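You operate a simulated robot arm through the tools that you are given. There is no shell and no other tool. Be economical: measure what you need, move in short steps, check, and stop when the job is done.

The job below is to be done with a simulated robot arm. You get a single attempt, and the scene is never put back.

Task
Finish the layer with the brick of the pallet card's lot, square it and lay a slab on top.
Fine: take the slab that lies on the bench top; leave the yellow lever at FREE. Set down upright: what you pick out. Where these are worked on the way, their far stop is far enough and under half their travel is too little: yellow lever.

The check looks at the end state, three seconds after you hand in, the way a careful person would. Anything else that was tipped, shoved, dropped, spilled or broken makes it a failure.

Robot
A 7-joint arm with a two-finger parallel gripper, fixed in place. Base frame: the origin is at the foot of the arm, x ahead of it, y to its left, z up. Readings come in m, degrees, newtons and seconds.
Its first joint turns from -132.0 to 132.0 degrees. Payload 3.91 kg.
The tool frame sits at the grasp point between the pads (the TCP): z along the fingers, y along the line on which they close. The tips reach 0.03 m beyond it. The gripper opens to 0.11 m. The fingers are 0.02 m wide and 0.01 m thick; the gripper's body (0.048 by 0.112 m) begins 0.055 m behind the TCP.
Orientation is told as [roll, pitch, yaw] about the base's x, y, z axes, in that order, counted from this pose: with the fingers straight down and closing along the base's y, the tool's x points along the base's -x, its y along +y and its z along -z.

Tools
- The arm moves only by the tool move_arm. Its argument "deltas" is a list of rows, each a list of 7 numbers: the shift along the base's x, y, z in m, then the turn, a rotation vector about the base's x, y, z in degrees, then the gripper command, from -1 (fully open) to 1 (shut), values between in proportion. In form: [[dx, dy, dz, wx, wy, wz, gripper], ...]. A call has 1 to 10 rows; each row is the pose to reach, as a shift and turn from the pose commanded when the call began. Rows are played at 5 a second. More than 0.05 m and 8.6 degrees between two rows, or a gripper value outside its range, and nothing of the call is played. A pose out of reach is approached as far as the arm can. The call stops where the force on the tool passes 90 N (or 10 N more than at its start, if that is more) or the arm is blocked; 0.2 s more then pass. Each finger travels about 0.108 m/s and halts on what it meets, pressing with about 44 N; the grip force reading is that of the motor and also rises with nothing between the fingers. The clock runs only during rows and for 0.2 s after the last one: add rows that repeat a pose to give the fingers time. The reply holds the time, the measured pose of the TCP, the force on the tool along the base axes, the opening and the grip force, in the units named above and with some noise, with the torque about the TCP (base axes, N m) and any sound that the robot's microphone picked up.
- Cameras (640 x 400 px; columns grow to the right, rows downward): "scene" is fixed at [0.2223, 0.5083, 1.6058]; the picture's right is [0.83, -0.56, 0.00], its down [-0.54, -0.79, -0.30] and it looks along [0.17, 0.25, -0.95] (base axes); focal length 301 px, centre (320, 200). "wrist" rides on the gripper at [0.072, 0.017, -0.103] in the tool frame; the picture's right is [-0.23, 0.97, 0.00], its down [-0.76, -0.18, -0.62] and it looks along [-0.61, -0.14, 0.78] (tool axes); focal length 222 px, centre (320, 200). There is no depth. A picture from a camera that has moved, and an enlarged one, comes with that camera's place and axes in the base frame and with its lens. The place of the scene camera against the robot may be out by one fixed shift of up to 0.018 m in any direction.
- grab_frame(camera): a new picture of that camera. No time passes.
- zoom(camera, box): a new picture of the part [left, top, right, bottom] of that camera's present view, enlarged. No time passes.
- hand_in(): hands the job in; it is judged then, once.

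Go step by step. Nothing tells you positions but the pictures and the camera data: compare them with the known pose of the tool, close in by small moves and look again before you grip or let go. The budget is 120 turns and 68 pictures, counting those below and the enlarged ones. Unless the task says otherwise, let go and move clear before handing in, and close with one line.

The tools are called as name(argument=value, ...) on one line, values as JSON. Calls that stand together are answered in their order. move_arm: Moves the arm, as the interface text tells. Its arguments: {"type":"object","properties":{"deltas":{"type":"array"}},"required":["deltas"]} The other tools are called the same way: grab_frame (camera) takes a picture; zoom (camera, box) takes an enlarged picture of a part of a camera's view; hand_in () hands the job in.

At the start:

```text
time_s: 0.0
tool_pos: [0.0212, 0.6615, 1.166]
tcp_rot: [0.1, 0.0, 0.1]
ft_force: [-0.8, 0.4, -0.4]
torque: [0.0, 0.01, -0.01]
opening: 0.11
grip_force: 0.1
```

scene: 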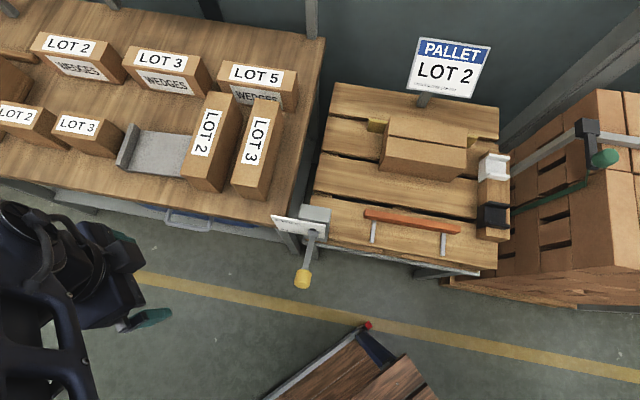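
wrist: 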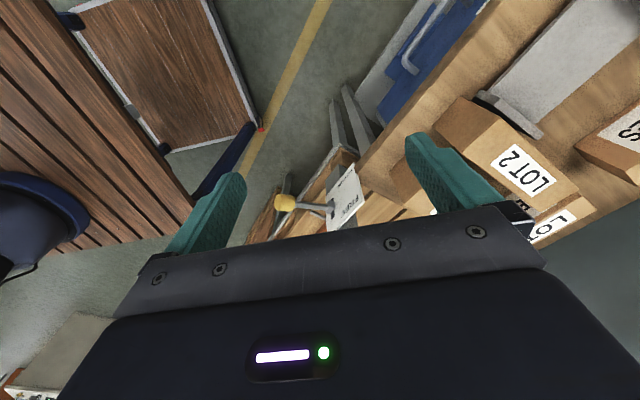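

I see a bench with labelled bricks and wedges on the left, and a pallet with a LOT 2 card, a yellow lever and an orange bar on the right. I'll enlarge the parts that matter first.

zoom(camera="scene", box=[260, 20, 540, 300])

zoom(camera="scene", box=[0, 0, 320, 240])

zoom(camera="scene", box=[260, 190, 350, 300])

```text
1.43 times, centred on (400, 160) of scene
camera zoom: at [0.2223, 0.5083, 1.6058], right [0.83, -0.56, 0.0], down [-0.54, -0.79, -0.3], along [0.17, 0.25, -0.95], focal length 430 px, centre (206, 257)
```

zoom: 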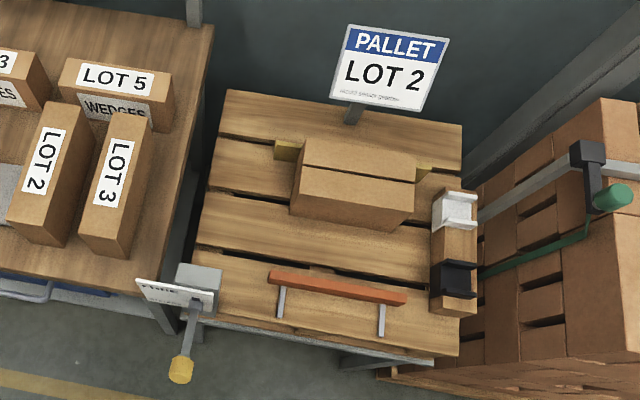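

```text
1.67 times, centred on (160, 120) of scene
camera zoom: at [0.2223, 0.5083, 1.6058], right [0.83, -0.56, 0.0], down [-0.54, -0.79, -0.3], along [0.17, 0.25, -0.95], focal length 501 px, centre (587, 333)
```

zoom: 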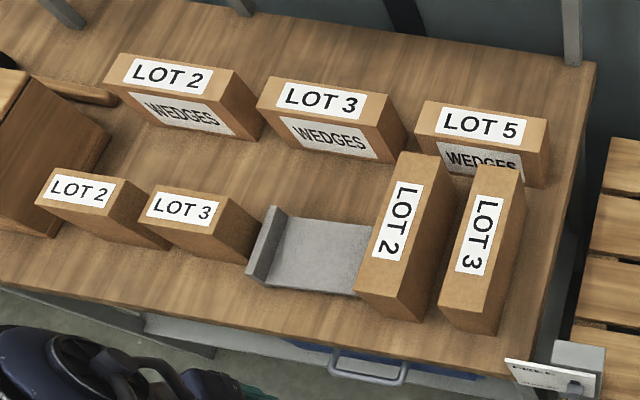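

```text
3.64 times, centred on (305, 245) of scene
camera zoom: at [0.2223, 0.5083, 1.6058], right [0.83, -0.56, 0.0], down [-0.54, -0.79, -0.3], along [0.17, 0.25, -0.95], focal length 1093 px, centre (374, 36)
```

zoom: 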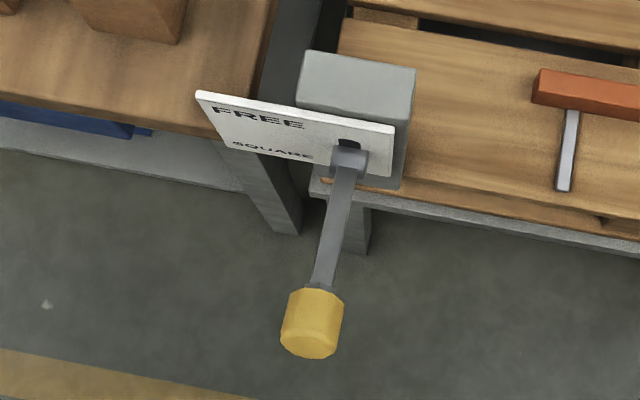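

Rough triangulation puts the tall LOT 2 brick's top near (0.21, 0.97, 0.96). I'll turn the wrist camera toward the bench to see the parts from another angle.

move_arm(deltas=[[0, 0, 0, 0, 0, 8, -1], [0, 0, 0, 0, 0, 16, -1], [0, -0.02, 0.02, 0, 0, 24, -1], [0, -0.04, 0.04, 0, 0, 32, -1], [0, -0.06, 0.06, 0, 0, 40, -1], [0, -0.08, 0.06, 0, 0, 48, -1], [0, -0.1, 0.06, 0, 0, 56, -1], [0, -0.1, 0.06, 0, 0, 64, -1], [0, -0.1, 0.06, 0, 0, 72, -1], [0, -0.1, 0.06, 0, 0, 80, -1]])

grab_frame(camera="wrist")

```text
time_s: 2.2
tool_pos: [0.0218, 0.5625, 1.2273]
tcp_rot: [0.0, 0.0, 80.1]
ft_force: [0.0, -0.1, -0.3]
torque: [-0.01, 0.01, -0.01]
opening: 0.1099
grip_force: 0.0
```

```text
62 pictures are left
camera wrist: at [-0.0089, 0.4939, 1.3291], right [-0.92, 0.39, 0.0], down [0.31, 0.72, 0.62], along [0.24, 0.57, -0.78], focal length 222 px, centre (320, 200)
```

wrist: 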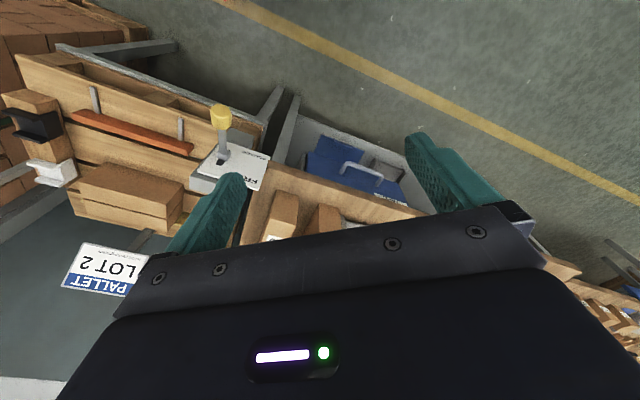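

The gripper blocks this view. I'll swing the yaw to -90° and tilt outward so the bench is in front of the camera.

move_arm(deltas=[[0, 0, 0, 0, 0, -8.5, -1], [0, 0, 0, 0, 0, -17, -1], [0, 0, 0, 0, 0, -25.5, -1], [0, 0, 0, 0, 0, -34, -1], [0, 0, 0, 0, 0, -42.5, -1], [0, 0, 0, 0, 0, -51, -1], [0, 0, 0, 0, 0, -59.5, -1], [0, 0, 0, 0, 0, -68, -1], [0, 0, 0, 0, 0, -76.5, -1], [0, 0, 0, 0, 0, -85, -1]])

move_arm(deltas=[[0, 0, 0, 0, 0, -8.5, -1], [0, 0, 0, 0, 0, -17, -1], [0, 0, 0, 0, 0, -25.5, -1], [0, 0, 0, 0, 0, -34, -1], [0, 0, 0, 0, 0, -42.5, -1], [0, 0, 0, 0, 0, -51, -1], [0, 0, 0, 0, 0, -59.5, -1], [0, 0, 0, 0, 0, -68, -1], [0, 0, 0, 0, 0, -76.5, -1], [0, 0, 0, 0, 0, -85, -1]])

move_arm(deltas=[[0, 0, 0, 8, 0, 0, -1], [0, 0, 0, 16, 0, 0, -1], [0, 0, 0, 24, 0, 0, -1], [0, 0, 0, 32, 0, 0, -1], [0, 0, 0, 40, 0, 0, -1]])

grab_frame(camera="wrist")

```text
time_s: 4.4
tool_pos: [0.0202, 0.5624, 1.2262]
tcp_rot: [0.1, 0.0, -5.2]
ft_force: [0.5, 0.1, -0.3]
torque: [0.01, 0.0, -0.02]
opening: 0.1101
grip_force: 0.1
```

```text
time_s: 6.8
tool_pos: [0.1184, 0.5955, 1.2173]
tcp_rot: [-1.1, 0.0, -93.8]
ft_force: [0.0, 0.1, 1.6]
torque: [0.04, 0.06, 0.0]
opening: 0.1102
grip_force: 0.0
out of reach, approached as far as the arm can: row 10
stopped in row 10: the arm was blocked; the commanded pose is now the measured one
```

```text
time_s: 8.0
tool_pos: [0.1145, 0.5974, 1.2157]
tcp_rot: [-4.4, 39.7, -94.4]
ft_force: [-0.3, 0.3, -0.1]
torque: [-0.01, -0.03, 0.0]
opening: 0.1099
grip_force: 0.1
out of reach, approached as far as the arm can: row 3, 4
```

```text
61 pictures are left
camera wrist: at [0.1379, 0.5854, 1.3392], right [0.96, -0.2, -0.2], down [-0.21, -0.98, 0.0], along [-0.2, 0.04, -0.98], focal length 222 px, centre (320, 200)
```

wrist: 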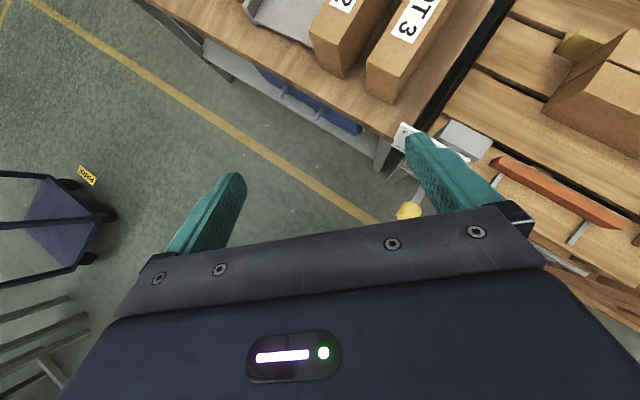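

This orientation works, so I'll tilt further out.

move_arm(deltas=[[0, 0, 0, 8, 0, 0, -1], [0, 0, 0, 16, 0, 0, -1], [-0.03, 0, 0, 24, 0, 0, -1], [-0.06, 0, 0, 32, 0, 0, -1], [-0.09, 0, 0, 40, 0, 0, -1], [-0.12, 0, 0, 40, 0, 0, -1]])

grab_frame(camera="wrist")

```text
time_s: 9.4
tool_pos: [-0.0051, 0.5955, 1.2151]
tcp_rot: [-20.1, 79.2, -109.4]
ft_force: [-0.2, 0.3, 0.4]
torque: [-0.03, 0.04, 0.0]
opening: 0.1101
grip_force: 0.1
```

```text
60 pictures are left
camera wrist: at [0.0167, 0.5062, 1.3034], right [0.96, -0.03, -0.29], down [-0.21, -0.75, -0.63], along [-0.19, 0.66, -0.72], focal length 222 px, centre (320, 200)
```

wrist: 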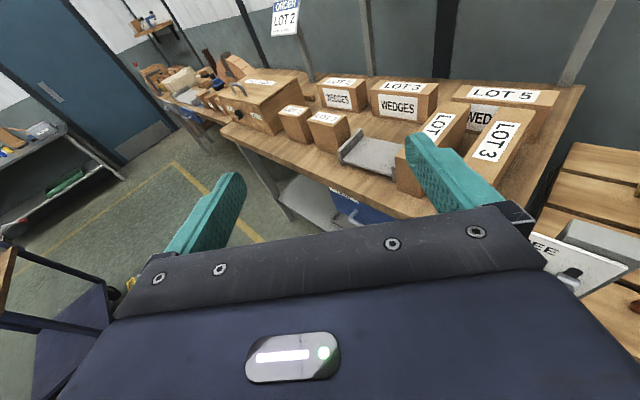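

zoom(camera="wrist", box=[200, 60, 400, 240])

zoom(camera="wrist", box=[380, 60, 580, 240])

zoom(camera="wrist", box=[130, 0, 310, 120])

```text
2.22 times, centred on (300, 150) of wrist
camera zoom: at [0.0167, 0.5062, 1.3034], right [0.96, -0.03, -0.29], down [-0.21, -0.75, -0.63], along [-0.19, 0.66, -0.72], focal length 494 px, centre (364, 311)
```

zoom: 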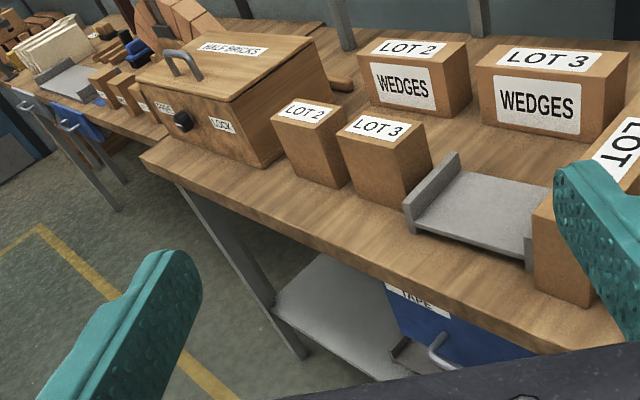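

```text
2.22 times, centred on (480, 150) of wrist
camera zoom: at [0.0167, 0.5062, 1.3034], right [0.96, -0.03, -0.29], down [-0.21, -0.75, -0.63], along [-0.19, 0.66, -0.72], focal length 494 px, centre (-36, 311)
```

zoom: 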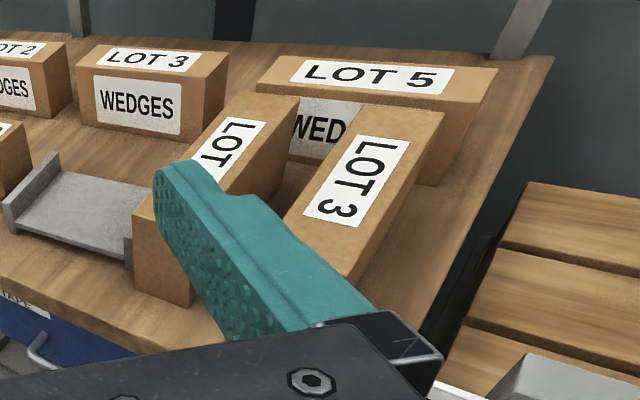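

```text
3.33 times, centred on (220, 60) of wrist
camera zoom: at [0.0167, 0.5062, 1.3034], right [0.96, -0.03, -0.29], down [-0.21, -0.75, -0.63], along [-0.19, 0.66, -0.72], focal length 740 px, centre (653, 667)
```

zoom: 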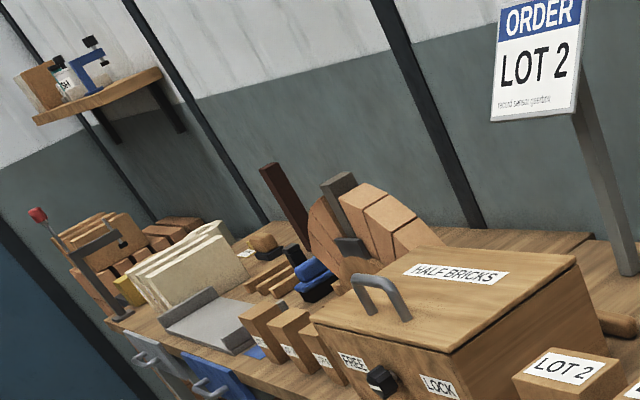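

The pallet stack and the left part of the bench need a better look before I decide what is what. I'll shift left and raise the camera first.

move_arm(deltas=[[-0.04, 0.02, 0.04, 0, 0, 0, -1], [-0.08, 0.04, 0.08, 0, 0, 0, -1], [-0.12, 0.06, 0.1, -7, 0, 0, -1], [-0.16, 0.08, 0.1, -14, 0, 0, -1], [-0.16, 0.1, 0.1, -21, 0, 0, -1]])

grab_frame(camera="wrist")

zoom(camera="scene", box=[0, 0, 160, 130])

zoom(camera="scene", box=[350, 90, 530, 250])

```text
refused: row 1 steps farther than a row can; nothing moved
```

```text
56 pictures are left
camera wrist: at [0.0167, 0.5062, 1.3034], right [0.96, -0.03, -0.29], down [-0.21, -0.75, -0.63], along [-0.19, 0.66, -0.72], focal length 222 px, centre (320, 200)
```

wrist: 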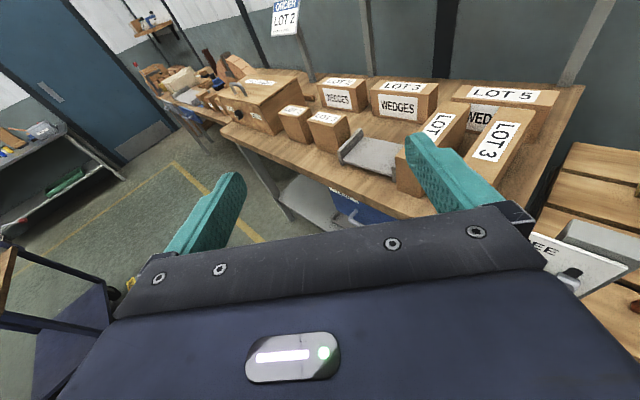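

```text
3.08 times, centred on (80, 65) of scene
camera zoom: at [0.2223, 0.5083, 1.6058], right [0.83, -0.56, 0.0], down [-0.54, -0.79, -0.3], along [0.17, 0.25, -0.95], focal length 925 px, centre (1058, 615)
```

zoom: 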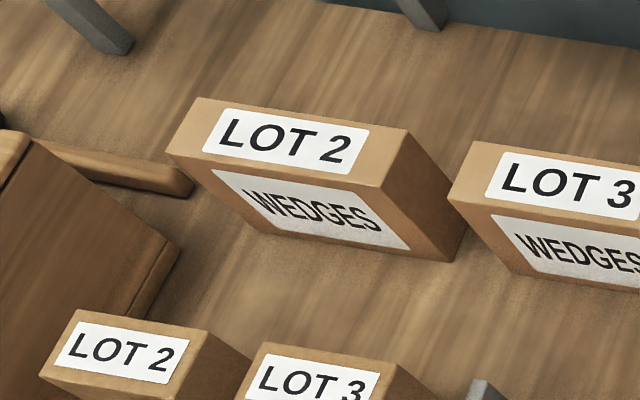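

```text
2.50 times, centred on (440, 170) of scene
camera zoom: at [0.2223, 0.5083, 1.6058], right [0.83, -0.56, 0.0], down [-0.54, -0.79, -0.3], along [0.17, 0.25, -0.95], focal length 752 px, centre (20, 275)
```

zoom: 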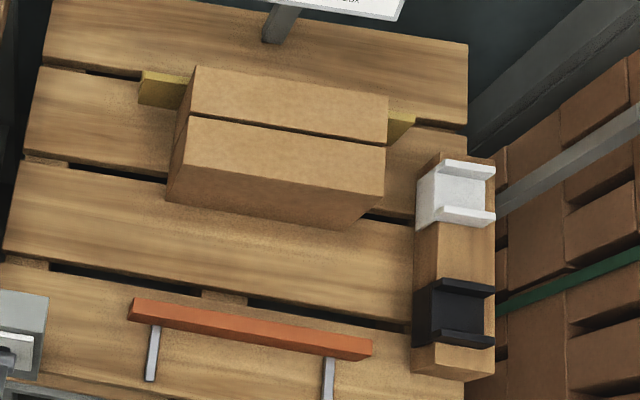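

One row stepped too far, so I'll redo the move with smaller steps.

move_arm(deltas=[[-0.03, 0.01, 0.03, 0, 0, 0, -1], [-0.03, 0.03, 0.06, -6, 0, 0, -1], [-0.03, 0.06, 0.08, -12, 0, 0, -1], [-0.03, 0.09, 0.09, -18, 0, 0, -1], [-0.03, 0.12, 0.09, -24, 0, 0, -1]])

grab_frame(camera="wrist")

```text
time_s: 10.6
tool_pos: [-0.037, 0.7171, 1.3077]
tcp_rot: [-6.3, 55.6, -96.1]
ft_force: [-0.6, -0.4, 1.3]
torque: [-0.02, -0.02, -0.03]
opening: 0.1096
grip_force: 0.0
```

```text
53 pictures are left
camera wrist: at [-0.0142, 0.6706, 1.423], right [0.96, -0.14, -0.25], down [-0.21, -0.94, -0.27], along [-0.19, 0.31, -0.93], focal length 222 px, centre (320, 200)
```

wrist: 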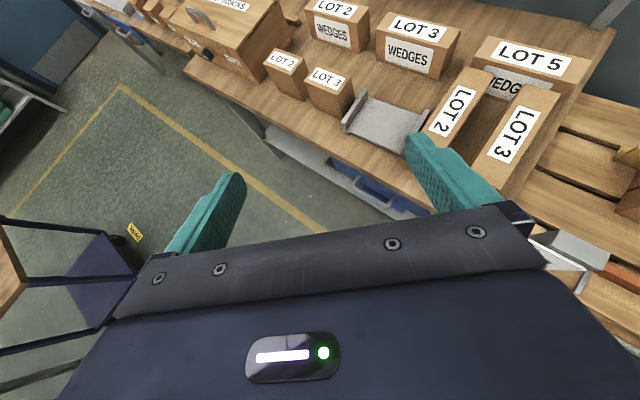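

zoom(camera="wrist", box=[320, 60, 480, 160])

zoom(camera="wrist", box=[180, 0, 360, 120])

```text
4.00 times, centred on (400, 110) of wrist
camera zoom: at [-0.0142, 0.6706, 1.423], right [0.96, -0.14, -0.25], down [-0.21, -0.94, -0.27], along [-0.19, 0.31, -0.93], focal length 888 px, centre (0, 560)
```

zoom: 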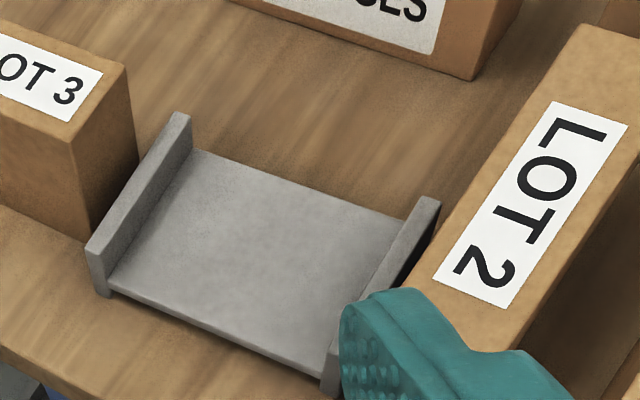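

```text
3.33 times, centred on (270, 60) of wrist
camera zoom: at [-0.0142, 0.6706, 1.423], right [0.96, -0.14, -0.25], down [-0.21, -0.94, -0.27], along [-0.19, 0.31, -0.93], focal length 740 px, centre (487, 667)
```

zoom: 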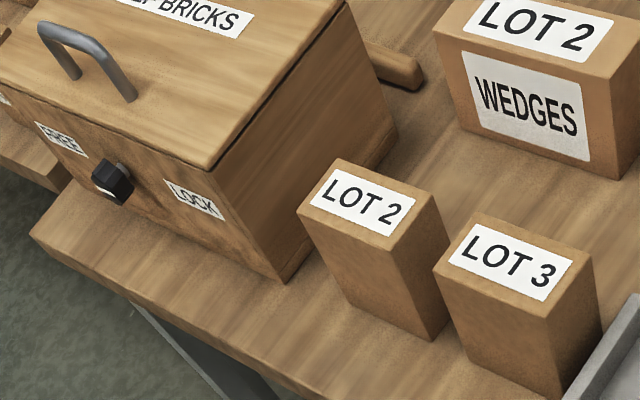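

The grey plate with two end flanges looks like the slab on the bench, and the post by the pallet carries a white and a black piece of the same shape. I'll swing over to view the pallet and that post.

move_arm(deltas=[[0.04, -0.02, 0, 0, 0, -4, -1], [0.08, -0.04, 0, 0, 0, -8, -1], [0.12, -0.06, 0, 0, 0, -12, -1], [0.16, -0.08, 0, 0, 0, -16, -1], [0.2, -0.1, 0, 0, 0, -20, -1], [0.24, -0.12, 0, 0, 0, -24, -1], [0.28, -0.14, 0, 0, 0, -28, -1], [0.32, -0.16, 0, 0, 0, -32, -1], [0.36, -0.18, 0, 0, 0, -36, -1], [0.4, -0.2, 0, 0, 0, -40, -1]])

grab_frame(camera="wrist")

```text
time_s: 12.8
tool_pos: [0.363, 0.5165, 1.3075]
tcp_rot: [-6.2, 55.6, -136.3]
ft_force: [-0.1, -0.1, 0.4]
torque: [-0.02, -0.01, -0.06]
opening: 0.1098
grip_force: 0.0
```

```text
50 pictures are left
camera wrist: at [0.3512, 0.4671, 1.4223], right [0.64, -0.73, -0.25], down [-0.77, -0.58, -0.27], along [0.05, 0.36, -0.93], focal length 222 px, centre (320, 200)
```

wrist: 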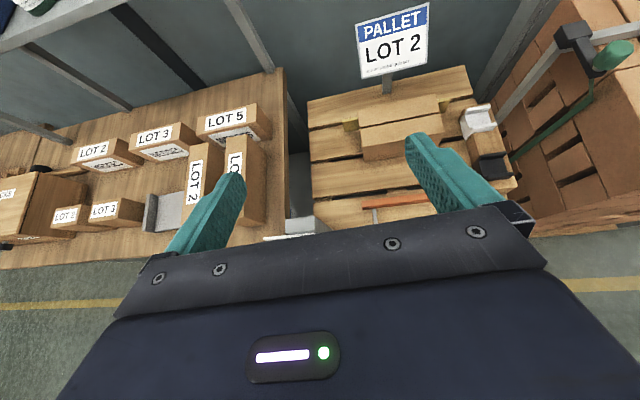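

The bench and pallet run at about -46° in the base frame. I'll zoom in on the pallet and the post.

zoom(camera="wrist", box=[420, 80, 540, 200])

zoom(camera="wrist", box=[300, 60, 460, 220])

zoom(camera="wrist", box=[20, 100, 280, 260])

```text
3.33 times, centred on (480, 140) of wrist
camera zoom: at [0.3512, 0.4671, 1.4223], right [0.64, -0.73, -0.25], down [-0.77, -0.58, -0.27], along [0.05, 0.36, -0.93], focal length 740 px, centre (-213, 400)
```

zoom: 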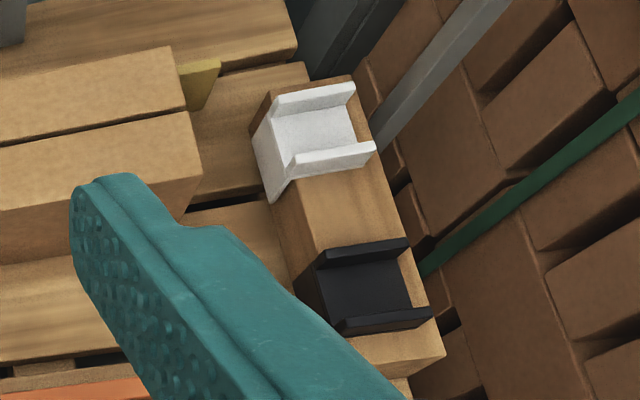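

```text
2.50 times, centred on (380, 140) of wrist
camera zoom: at [0.3512, 0.4671, 1.4223], right [0.64, -0.73, -0.25], down [-0.77, -0.58, -0.27], along [0.05, 0.36, -0.93], focal length 555 px, centre (170, 350)
```

zoom: 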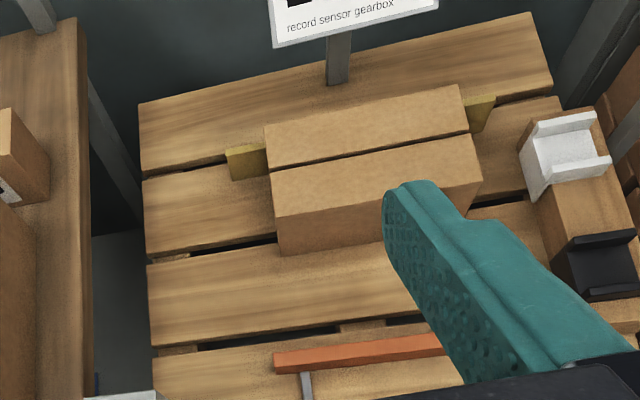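

```text
2.46 times, centred on (150, 180) of wrist
camera zoom: at [0.3512, 0.4671, 1.4223], right [0.64, -0.73, -0.25], down [-0.77, -0.58, -0.27], along [0.05, 0.36, -0.93], focal length 547 px, centre (738, 249)
```

zoom: 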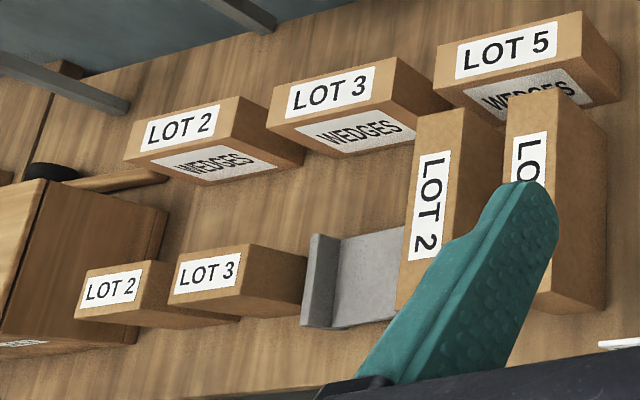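

I take the full-size LOT 2 brick as the one to add, in front of the two bricks against the yellow stops, with the orange bar as the pusher. Next I'll bring the tool upright and yaw it to about 44° to hover over the brick.

move_arm(deltas=[[0, 0, 0, -6.13, 5.14, 0, -1], [0, 0, 0, -12.3, 10.3, 0, -1], [0, 0, 0, -18.4, 15.4, 0, -1], [0, 0, 0, -24.5, 20.6, 0, -1], [0, 0, 0, -30.6, 25.7, 0, -1], [0, 0, 0, -36.8, 30.8, 0, -1], [0, 0, 0, -42.9, 36, 0, -1]])

move_arm(deltas=[[-0.01, 0, -0.01, 0, 0, 8.5, -1], [-0.02, 0, -0.02, 0, 0, 17, -1], [-0.03, 0.01, -0.03, 0, 0, 25.5, -1], [-0.04, 0.02, -0.04, 0, 0, 34, -1], [-0.05, 0.03, -0.05, 0, 0, 42.5, -1], [-0.06, 0.04, -0.06, 0, 0, 51, -1], [-0.07, 0.05, -0.07, 0, 0, 59.5, -1], [-0.08, 0.06, -0.08, 0, 0, 68, -1], [-0.09, 0.07, -0.09, 0, 0, 76.5, -1], [-0.1, 0.08, -0.1, 0, 0, 85, -1]])

move_arm(deltas=[[0, 0.02, 0, 0, 0, 8.5, -1], [0, 0.04, 0, 0, 0, 17, -1], [0, 0.06, 0, 0, 0, 25.5, -1], [0, 0.08, 0, 0, 0, 34, -1], [0, 0.1, 0, 0, 0, 42.5, -1], [0, 0.12, 0, 0, 0, 51, -1], [0, 0.14, 0, 0, 0, 59.5, -1], [0, 0.16, 0, 0, 0, 68, -1], [0, 0.18, 0, 0, 0, 76.5, -1], [0, 0.2, 0, 0, 0, 85, -1]])

```text
time_s: 14.4
tool_pos: [0.3644, 0.5153, 1.3069]
tcp_rot: [-1.0, -0.3, -133.4]
ft_force: [-0.8, -0.3, 0.7]
torque: [0.03, -0.06, 0.01]
opening: 0.11
grip_force: 0.0
out of reach, approached as far as the arm can: row 4
```

```text
time_s: 16.6
tool_pos: [0.2646, 0.5956, 1.2054]
tcp_rot: [-1.0, -0.3, -48.3]
ft_force: [-0.2, -0.6, 0.3]
torque: [0.03, -0.02, 0.03]
opening: 0.1099
grip_force: 0.1
```

```text
time_s: 18.8
tool_pos: [0.2643, 0.7955, 1.2054]
tcp_rot: [-1.0, -0.3, 36.7]
ft_force: [1.3, -0.2, 0.3]
torque: [-0.01, 0.03, 0.02]
opening: 0.1101
grip_force: 0.0
```

move_arm(deltas=[[-0.03, 0.02, -0.01, 1, 0.3, 7.2, -1], [-0.05, 0.05, -0.03, 1, 0.3, 7.2, -1], [-0.05, 0.05, -0.03, 1, 0.3, 7.2, -1]])

grab_frame(camera="wrist")

```text
time_s: 19.6
tool_pos: [0.2152, 0.845, 1.1757]
tcp_rot: [-0.1, -0.8, 43.7]
ft_force: [0.0, 0.2, -0.8]
torque: [0.03, -0.03, 0.0]
opening: 0.1098
grip_force: 0.1
```

```text
46 pictures are left
camera wrist: at [0.1493, 0.8065, 1.2777], right [-0.51, 0.86, 0.0], down [0.67, 0.39, 0.63], along [0.54, 0.32, -0.77], focal length 222 px, centre (320, 200)
```

wrist: 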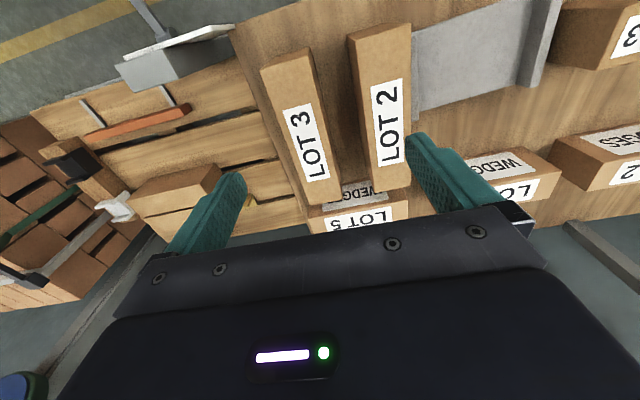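

The LOT 2 brick's top is centred at about (0.202, 0.947, 0.968), roughly 0.22 x 0.075 m with its long axis at 45°. I'll hover lower above it to check the alignment.

move_arm(deltas=[[-0.01, 0.03, -0.03, 0, 0.8, 1.3, -1], [-0.02, 0.06, -0.06, 0, 0.8, 1.3, -1], [-0.02, 0.095, -0.085, 0, 0.8, 1.3, -1], [-0.02, 0.095, -0.115, 0, 0.8, 1.3, -1], [-0.02, 0.095, -0.135, 0, 0.8, 1.3, -1]])

grab_frame(camera="wrist")

```text
time_s: 20.8
tool_pos: [0.1943, 0.9399, 1.0409]
tcp_rot: [0.5, -0.2, 45.0]
ft_force: [-0.6, 0.5, 0.5]
torque: [0.02, -0.02, 0.0]
opening: 0.11
grip_force: 0.1
out of reach, approached as far as the arm can: row 3
```

```text
45 pictures are left
camera wrist: at [0.1311, 0.9001, 1.1436], right [-0.53, 0.85, 0.01], down [0.67, 0.41, 0.62], along [0.53, 0.33, -0.78], focal length 222 px, centre (320, 200)
```

wrist: 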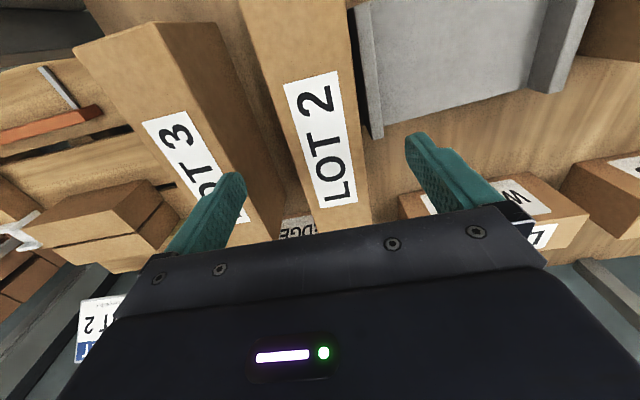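

The brick is centred to within 3 mm, but the gap to LOT 3 is only about 26 mm. I'll narrow the opening to about 84 mm and then descend with TCP z going to 0.95.

move_arm(deltas=[[-0.001, 0.002, 0, 0, 0, 0, -0.53], [-0.001, 0.002, 0, 0, 0, 0, -0.53], [-0.001, 0.002, -0.03, 0, 0, 0, -0.53], [-0.001, 0.002, -0.05, 0, 0, 0, -0.53]])

grab_frame(camera="wrist")

```text
time_s: 21.8
tool_pos: [0.1927, 0.9434, 0.9905]
tcp_rot: [0.6, -0.1, 45.1]
ft_force: [0.3, 0.0, 0.8]
torque: [0.01, 0.02, 0.01]
opening: 0.0844
grip_force: 0.0
```

```text
44 pictures are left
camera wrist: at [0.1294, 0.9029, 1.0937], right [-0.53, 0.85, 0.01], down [0.67, 0.41, 0.62], along [0.53, 0.34, -0.78], focal length 222 px, centre (320, 200)
```

wrist: 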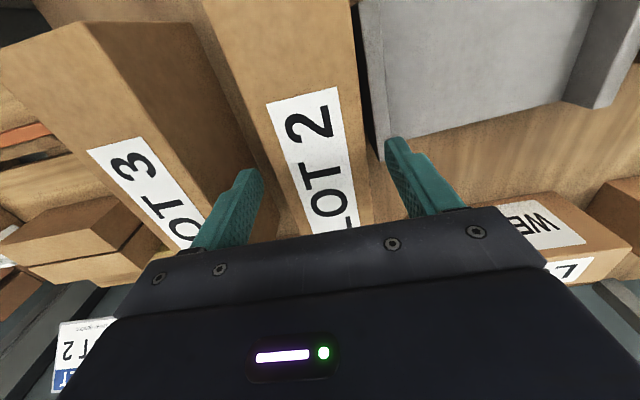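

The fingers straddle the brick, so I'll go down the last 4 cm and close.

move_arm(deltas=[[0, 0, -0.015, 0, 0, 0, -0.53], [0, 0, -0.03, 0, 0, 0, -0.53], [0, 0, -0.04, 0, 0, 0, -0.53], [0, 0, -0.04, 0, 0, 0, 0.2], [0, 0, -0.04, 0, 0, 0, 0.2], [0, 0, -0.04, 0, 0, 0, 0.5]])

```text
time_s: 23.2
tool_pos: [0.1934, 0.944, 0.9502]
tcp_rot: [0.3, -0.1, 45.0]
ft_force: [0.2, -3.1, 0.4]
torque: [-0.24, -0.58, -0.17]
opening: 0.064
grip_force: 44.4
```

The grip holds at 64 mm width, so I'll lift slowly.

move_arm(deltas=[[0, 0, 0.01, 0, 0, 0, 0.5], [0, 0, 0.03, 0, 0, 0, 0.5], [-0.01, -0.01, 0.06, 0, 0, 0, 0.5], [-0.01, -0.01, 0.1, 0, 0, 0, 0.5], [-0.01, -0.01, 0.14, 0, 0, 0, 0.5]])

grab_frame(camera="wrist")

grab_frame(camera="scene")

```text
time_s: 24.4
tool_pos: [0.184, 0.932, 1.0893]
tcp_rot: [0.4, 0.0, 44.9]
ft_force: [1.7, 1.0, -14.0]
torque: [-0.18, 0.18, -0.02]
opening: 0.0641
grip_force: 44.2
```

```text
43 pictures are left
camera wrist: at [0.1214, 0.8931, 1.192], right [-0.53, 0.85, 0.01], down [0.67, 0.41, 0.62], along [0.53, 0.33, -0.78], focal length 222 px, centre (320, 200)
```

wrist: 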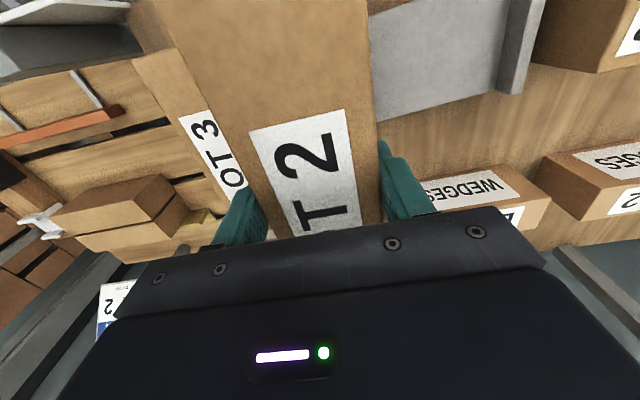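

```text
42 pictures are left
```

scene: 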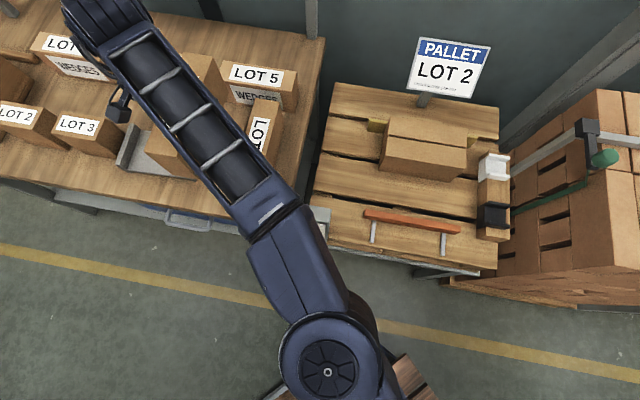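

The brick weighs about 1.4 kg and is held well. I'll enlarge the pallet stack to measure where it should go.

zoom(camera="scene", box=[350, 100, 480, 190])

zoom(camera="scene", box=[300, 190, 480, 290])

```text
4.44 times, centred on (415, 145) of scene
camera zoom: at [0.2223, 0.5083, 1.6058], right [0.83, -0.56, 0.0], down [-0.54, -0.79, -0.3], along [0.17, 0.25, -0.95], focal length 1336 px, centre (-102, 444)
```

zoom: 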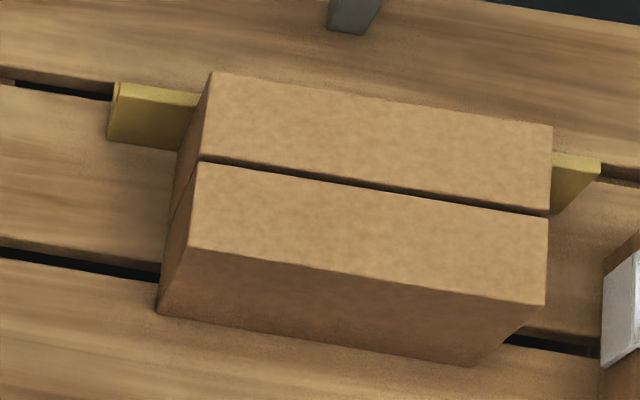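

```text
3.56 times, centred on (390, 240) of scene
camera zoom: at [0.2223, 0.5083, 1.6058], right [0.83, -0.56, 0.0], down [-0.54, -0.79, -0.3], along [0.17, 0.25, -0.95], focal length 1069 px, centre (71, 58)
```

zoom: 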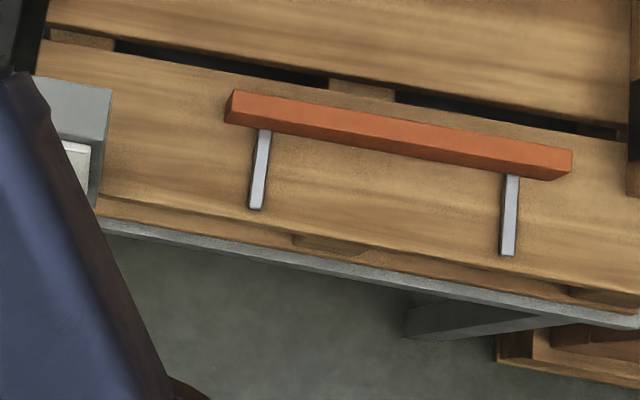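

The layer's front face lies at n≈0.915 m along the 45° direction, with top z≈0.852. The bar's face is at n≈0.77, so I'll set the brick down midway at n≈0.845, carrying it high and turning by -90°.

move_arm(deltas=[[0, -0.01, 0.04, 0, 0, 0, 0.5], [0.03, -0.04, 0.06, 0, 0, -8, 0.5], [0.07, -0.065, 0.06, 0, 0, -16, 0.5], [0.11, -0.095, 0.06, 0, 0, -24, 0.5], [0.15, -0.125, 0.06, 0, 0, -32, 0.5], [0.19, -0.15, 0.06, 0, 0, -40, 0.5], [0.225, -0.18, 0.06, 0, 0, -48, 0.5], [0.26, -0.21, 0.06, 0, 0, -56, 0.5], [0.295, -0.24, 0.06, 0, 0, -64, 0.5], [0.33, -0.27, 0.06, 0, 0, -72, 0.5]])

move_arm(deltas=[[0.03, -0.02, 0, 0, 0, -6, 0.5], [0.06, -0.05, 0, 0, 0, -12, 0.5], [0.08, -0.062, -0.02, 0, 0, -18, 0.5], [0.08, -0.062, -0.06, 0, 0, -18, 0.5], [0.08, -0.062, -0.09, 0, 0, -18, 0.5]])

grab_frame(camera="wrist")

grab_frame(camera="scene")

```text
time_s: 26.6
tool_pos: [0.5136, 0.6628, 1.1506]
tcp_rot: [0.4, -0.1, -27.0]
ft_force: [-1.0, 1.3, -11.7]
torque: [0.09, 0.14, 0.02]
opening: 0.0639
grip_force: 43.7
```

```text
time_s: 27.8
tool_pos: [0.5929, 0.6012, 1.0608]
tcp_rot: [0.5, -0.1, -45.1]
ft_force: [0.3, -0.2, -10.2]
torque: [0.14, 0.14, 0.01]
opening: 0.064
grip_force: 44.0
```

```text
39 pictures are left
camera wrist: at [0.5525, 0.6639, 1.1639], right [0.85, 0.53, 0.01], down [0.41, -0.67, 0.62], along [0.33, -0.53, -0.78], focal length 222 px, centre (320, 200)
```

wrist: 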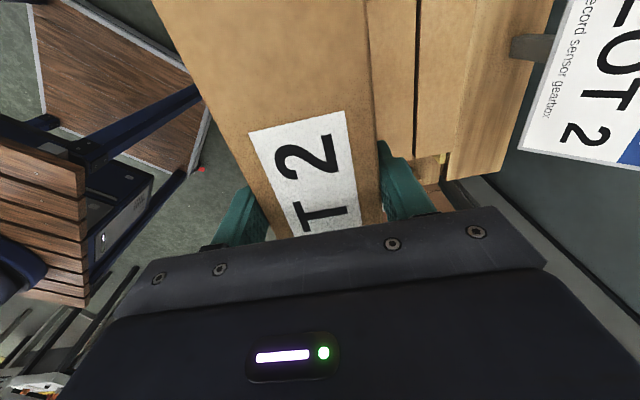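

```text
38 pictures are left
```

scene: 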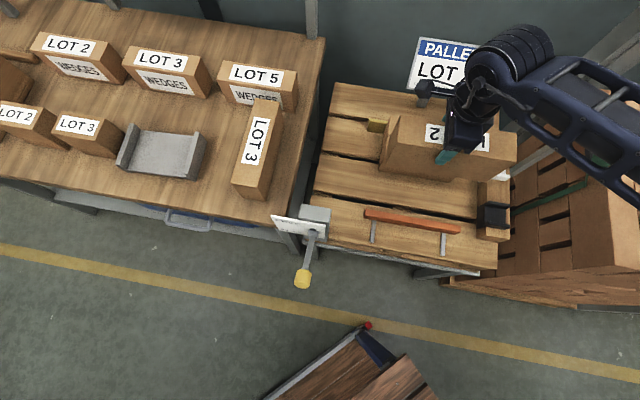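

I'll enlarge the layer beside the held brick to measure the gap.

zoom(camera="wrist", box=[340, 0, 560, 200])

```text
2.00 times, centred on (450, 100) of wrist
camera zoom: at [0.5525, 0.6639, 1.1639], right [0.85, 0.53, 0.01], down [0.41, -0.67, 0.62], along [0.33, -0.53, -0.78], focal length 444 px, centre (60, 400)
```

zoom: 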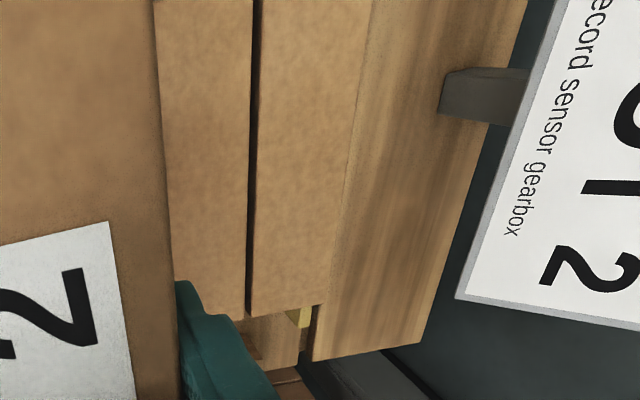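

I'll compare the held brick's ends with the layer using the scene camera.

zoom(camera="scene", box=[360, 90, 540, 210])

```text
3.33 times, centred on (450, 150) of scene
camera zoom: at [0.2223, 0.5083, 1.6058], right [0.83, -0.56, 0.0], down [-0.54, -0.79, -0.3], along [0.17, 0.25, -0.95], focal length 1002 px, centre (-113, 367)
```

zoom: 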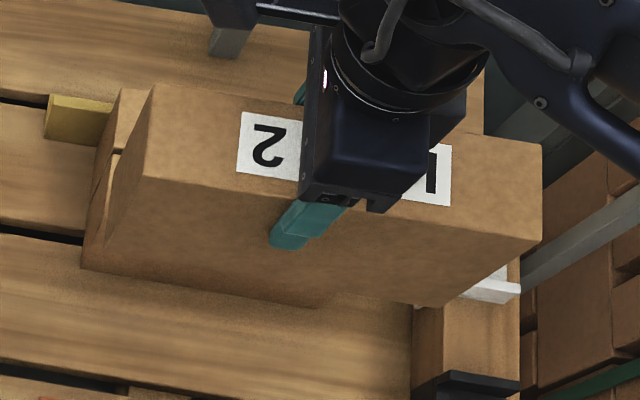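

The brick needs about +0.02 m along the layer's length to line up. I'll shift it and lower to z≈0.87.

move_arm(deltas=[[0.015, -0.015, 0, 0, 0, 0, 0.5], [0.015, -0.015, -0.04, 0, 0, 0, 0.5], [0.015, -0.015, -0.08, 0, 0, 0, 0.5], [0.015, -0.015, -0.12, 0, 0, 0, 0.5], [0.015, -0.015, -0.16, 0, 0, 0, 0.5], [0.015, -0.015, -0.185, 0, 0, 0, 0.5]])

zoom(camera="scene", box=[340, 100, 520, 260])

grab_frame(camera="wrist")

```text
time_s: 29.2
tool_pos: [0.607, 0.5862, 0.8755]
tcp_rot: [0.6, -0.1, -45.0]
ft_force: [0.1, -0.9, -11.1]
torque: [0.13, 0.16, 0.0]
opening: 0.0638
grip_force: 43.7
```

```text
2.50 times, centred on (430, 180) of scene
camera zoom: at [0.2223, 0.5083, 1.6058], right [0.83, -0.56, 0.0], down [-0.54, -0.79, -0.3], along [0.17, 0.25, -0.95], focal length 752 px, centre (45, 250)
```

zoom: 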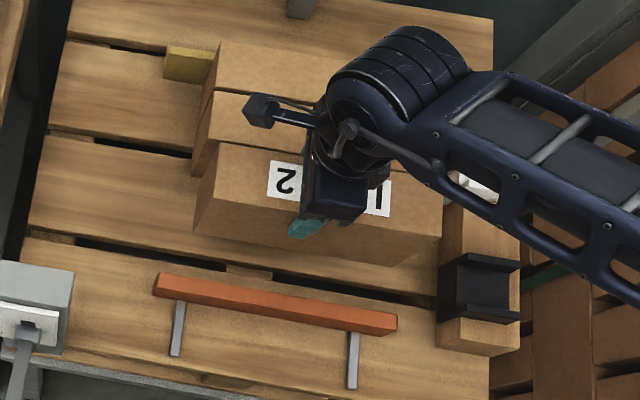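

```text
34 pictures are left
camera wrist: at [0.567, 0.6488, 0.9783], right [0.85, 0.53, 0.01], down [0.41, -0.67, 0.62], along [0.33, -0.53, -0.78], focal length 222 px, centre (320, 200)
```

wrist: 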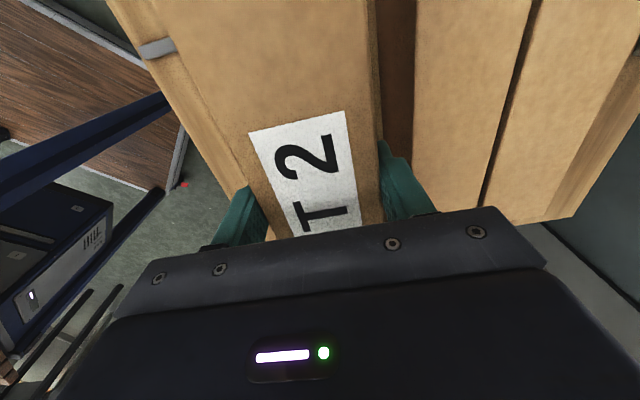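

The brick is parallel with a clear gap, so I'll keep lowering gently until it touches.

move_arm(deltas=[[0, 0, -0.02, 0, 0, 0, 0.5], [0, 0, -0.035, 0, 0, 0, 0.5], [0, 0, -0.045, 0, 0, 0, 0.5]])

move_arm(deltas=[[0, 0, -0.005, 0, 0, 0, 0.5], [0, 0, -0.01, 0, 0, 0, 0.5]])

```text
time_s: 30.0
tool_pos: [0.6081, 0.5861, 0.8307]
tcp_rot: [0.4, -0.1, -45.1]
ft_force: [-0.1, 0.0, -11.6]
torque: [0.1, 0.15, 0.01]
opening: 0.0637
grip_force: 43.2
```

```text
time_s: 30.6
tool_pos: [0.609, 0.5867, 0.8194]
tcp_rot: [0.4, -0.1, -45.0]
ft_force: [0.0, -0.3, -12.5]
torque: [0.16, 0.11, -0.05]
opening: 0.0641
grip_force: 44.3
```

move_arm(deltas=[[0, 0, -0.004, 0, 0, 0, 0.5], [0, 0, -0.008, 0, 0, 0, 0.5]])

zoom(camera="scene", box=[360, 110, 500, 210])

```text
time_s: 31.2
tool_pos: [0.6094, 0.5847, 0.8115]
tcp_rot: [0.4, 0.0, -45.0]
ft_force: [0.9, -0.2, -11.8]
torque: [0.18, 0.14, 0.04]
opening: 0.0637
grip_force: 44.3
```

```text
4.00 times, centred on (430, 160) of scene
camera zoom: at [0.2223, 0.5083, 1.6058], right [0.83, -0.56, 0.0], down [-0.54, -0.79, -0.3], along [0.17, 0.25, -0.95], focal length 1202 px, centre (-120, 360)
```

zoom: 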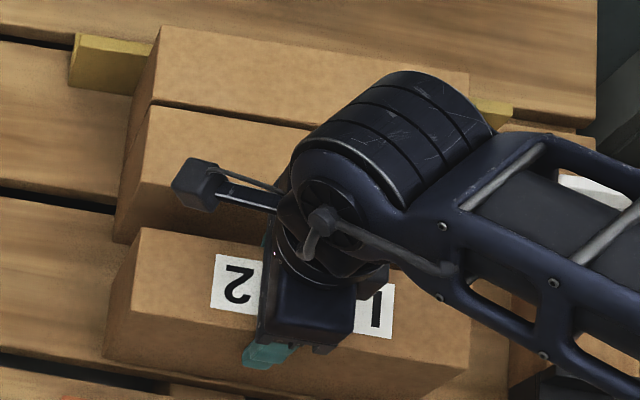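

Nearly down. I'll nudge 4 mm back along the length and lower in small steps until contact.

move_arm(deltas=[[-0.003, 0.003, 0, 0, 0, 0, 0.5], [-0.003, 0.003, -0.004, 0, 0, 0, 0.5]])

move_arm(deltas=[[0, 0, -0.004, 0, 0, 0, 0.5]])

move_arm(deltas=[[0, 0, -0.004, 0, 0, 0, 0.5]])

```text
time_s: 31.8
tool_pos: [0.606, 0.5897, 0.8073]
tcp_rot: [0.4, -0.1, -45.0]
ft_force: [0.5, -0.3, -12.8]
torque: [0.15, 0.12, 0.0]
opening: 0.0639
grip_force: 43.9
```

```text
time_s: 32.2
tool_pos: [0.606, 0.5881, 0.8049]
tcp_rot: [0.4, -0.1, -45.1]
ft_force: [-0.2, 0.4, -11.9]
torque: [0.14, 0.12, -0.01]
opening: 0.0636
grip_force: 44.1
```

```text
time_s: 32.6
tool_pos: [0.6052, 0.5881, 0.7992]
tcp_rot: [0.5, -0.3, -45.0]
ft_force: [0.2, -0.6, -11.7]
torque: [0.13, 0.14, 0.0]
opening: 0.064
grip_force: 43.8
```

move_arm(deltas=[[0, 0, -0.004, 0, 0, 0, 0.5]])

move_arm(deltas=[[0, 0, -0.004, 0, 0, 0, 0.5]])

move_arm(deltas=[[0, 0, -0.004, 0, 0, 0, 0.5]])

grab_frame(camera="wrist")

```text
time_s: 33.0
tool_pos: [0.6064, 0.5879, 0.7998]
tcp_rot: [0.5, -0.1, -45.0]
ft_force: [-0.1, -9.4, 30.4]
torque: [-1.77, 1.19, -0.02]
opening: 0.0641
grip_force: 44.4
```

```text
time_s: 33.4
tool_pos: [0.6063, 0.5889, 0.7954]
tcp_rot: [0.7, 0.0, -45.0]
ft_force: [1.7, 1.3, 36.1]
torque: [-1.0, 0.92, 0.03]
opening: 0.0638
grip_force: 44.0
```

```text
time_s: 33.8
tool_pos: [0.6068, 0.5891, 0.7933]
tcp_rot: [1.0, 0.0, -45.0]
ft_force: [6.0, 3.0, 71.9]
torque: [-0.8, 0.45, 0.28]
opening: 0.0642
grip_force: 44.4
```

```text
32 pictures are left
camera wrist: at [0.5645, 0.652, 0.8965], right [0.85, 0.53, 0.02], down [0.41, -0.67, 0.62], along [0.34, -0.52, -0.78], focal length 222 px, centre (320, 200)
```

wrist: 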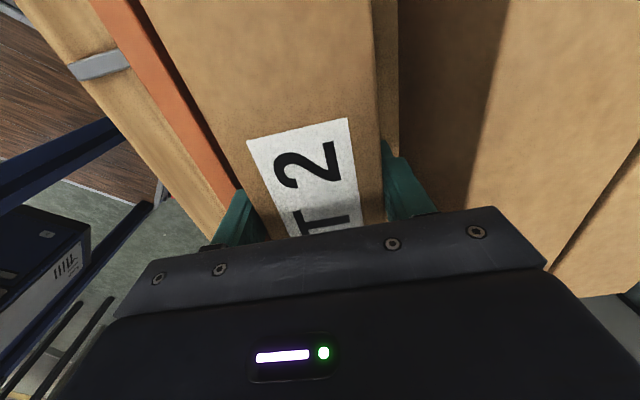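

Contact was at z≈0.797. I'll relieve the pressure, open only to 75 mm to stay clear of the bar, and rise.

move_arm(deltas=[[0, 0, 0.004, 0, 0, 0, 0.5], [0, 0, 0.004, 0, 0, 0, -0.2], [0, 0, 0.004, 0, 0, 0, -0.36], [0, 0, 0.004, 0, 0, 0, -0.36]])

move_arm(deltas=[[0, 0, 0.01, 0, 0, 0, -0.36], [0, 0, 0.03, 0, 0, 0, -0.36], [0, 0, 0.07, 0, 0, 0, -0.36], [0, 0, 0.11, 0, 0, 0, -0.36], [0, 0, 0.15, 0, 0, 0, -0.36], [-0.03, -0.02, 0.18, 0, 0, 0, -0.36], [-0.06, -0.05, 0.2, 0, 0, 0, -0.36], [-0.09, -0.08, 0.22, 0, 0, 0, -0.36], [-0.12, -0.11, 0.22, 0, 0, 0, -0.36], [-0.15, -0.14, 0.22, 0, 0, 0, -0.36]])

grab_frame(camera="scene")

grab_frame(camera="wrist")

```text
time_s: 34.8
tool_pos: [0.6061, 0.5881, 0.7906]
tcp_rot: [0.4, -0.1, -45.0]
ft_force: [0.2, 0.4, 0.6]
torque: [0.02, 0.01, 0.01]
opening: 0.0746
grip_force: 0.0
```

```text
time_s: 37.0
tool_pos: [0.4558, 0.4489, 1.013]
tcp_rot: [0.4, -0.1, -44.9]
ft_force: [0.7, -0.4, -0.2]
torque: [0.02, -0.01, -0.01]
opening: 0.0747
grip_force: 0.1
```

```text
31 pictures are left
```

scene: 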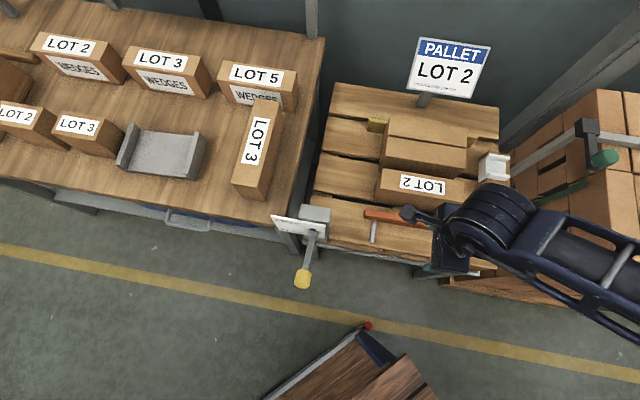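

```text
30 pictures are left
camera wrist: at [0.4139, 0.5118, 1.1155], right [0.85, 0.53, 0.01], down [0.41, -0.67, 0.62], along [0.33, -0.53, -0.78], focal length 222 px, centre (320, 200)
```

wrist: 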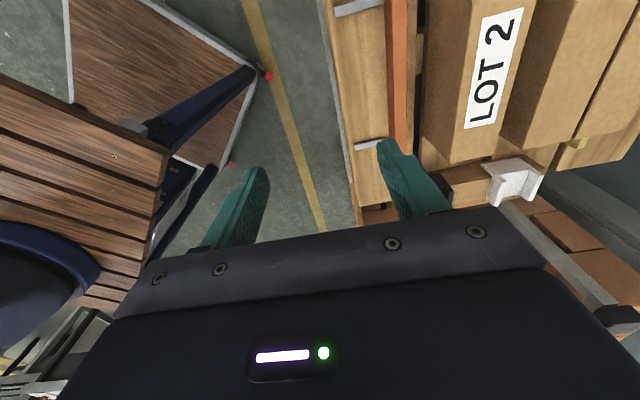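

The brick is set down. I'll zoom in to check its alignment with the layer and look at the lever.

zoom(camera="scene", box=[360, 110, 500, 210])

zoom(camera="wrist", box=[320, 0, 640, 220])

```text
4.00 times, centred on (430, 160) of scene
camera zoom: at [0.2223, 0.5083, 1.6058], right [0.83, -0.56, 0.0], down [-0.54, -0.79, -0.3], along [0.17, 0.25, -0.95], focal length 1202 px, centre (-120, 360)
```

zoom: 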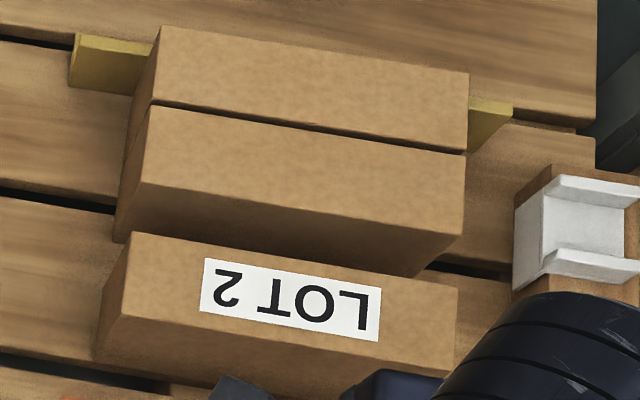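

```text
1.82 times, centred on (480, 110) of wrist
camera zoom: at [0.4139, 0.5118, 1.1155], right [0.85, 0.53, 0.01], down [0.41, -0.67, 0.62], along [0.33, -0.53, -0.78], focal length 404 px, centre (29, 364)
```

zoom: 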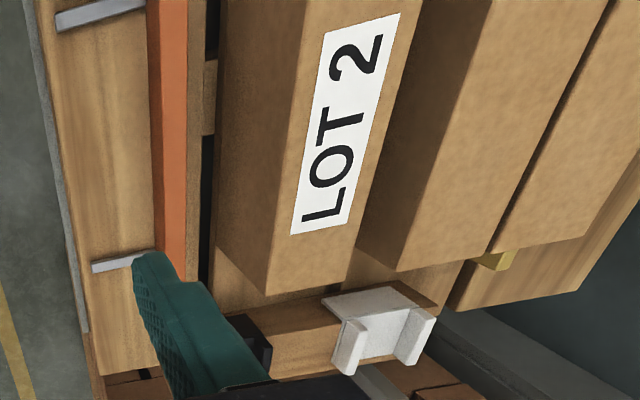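

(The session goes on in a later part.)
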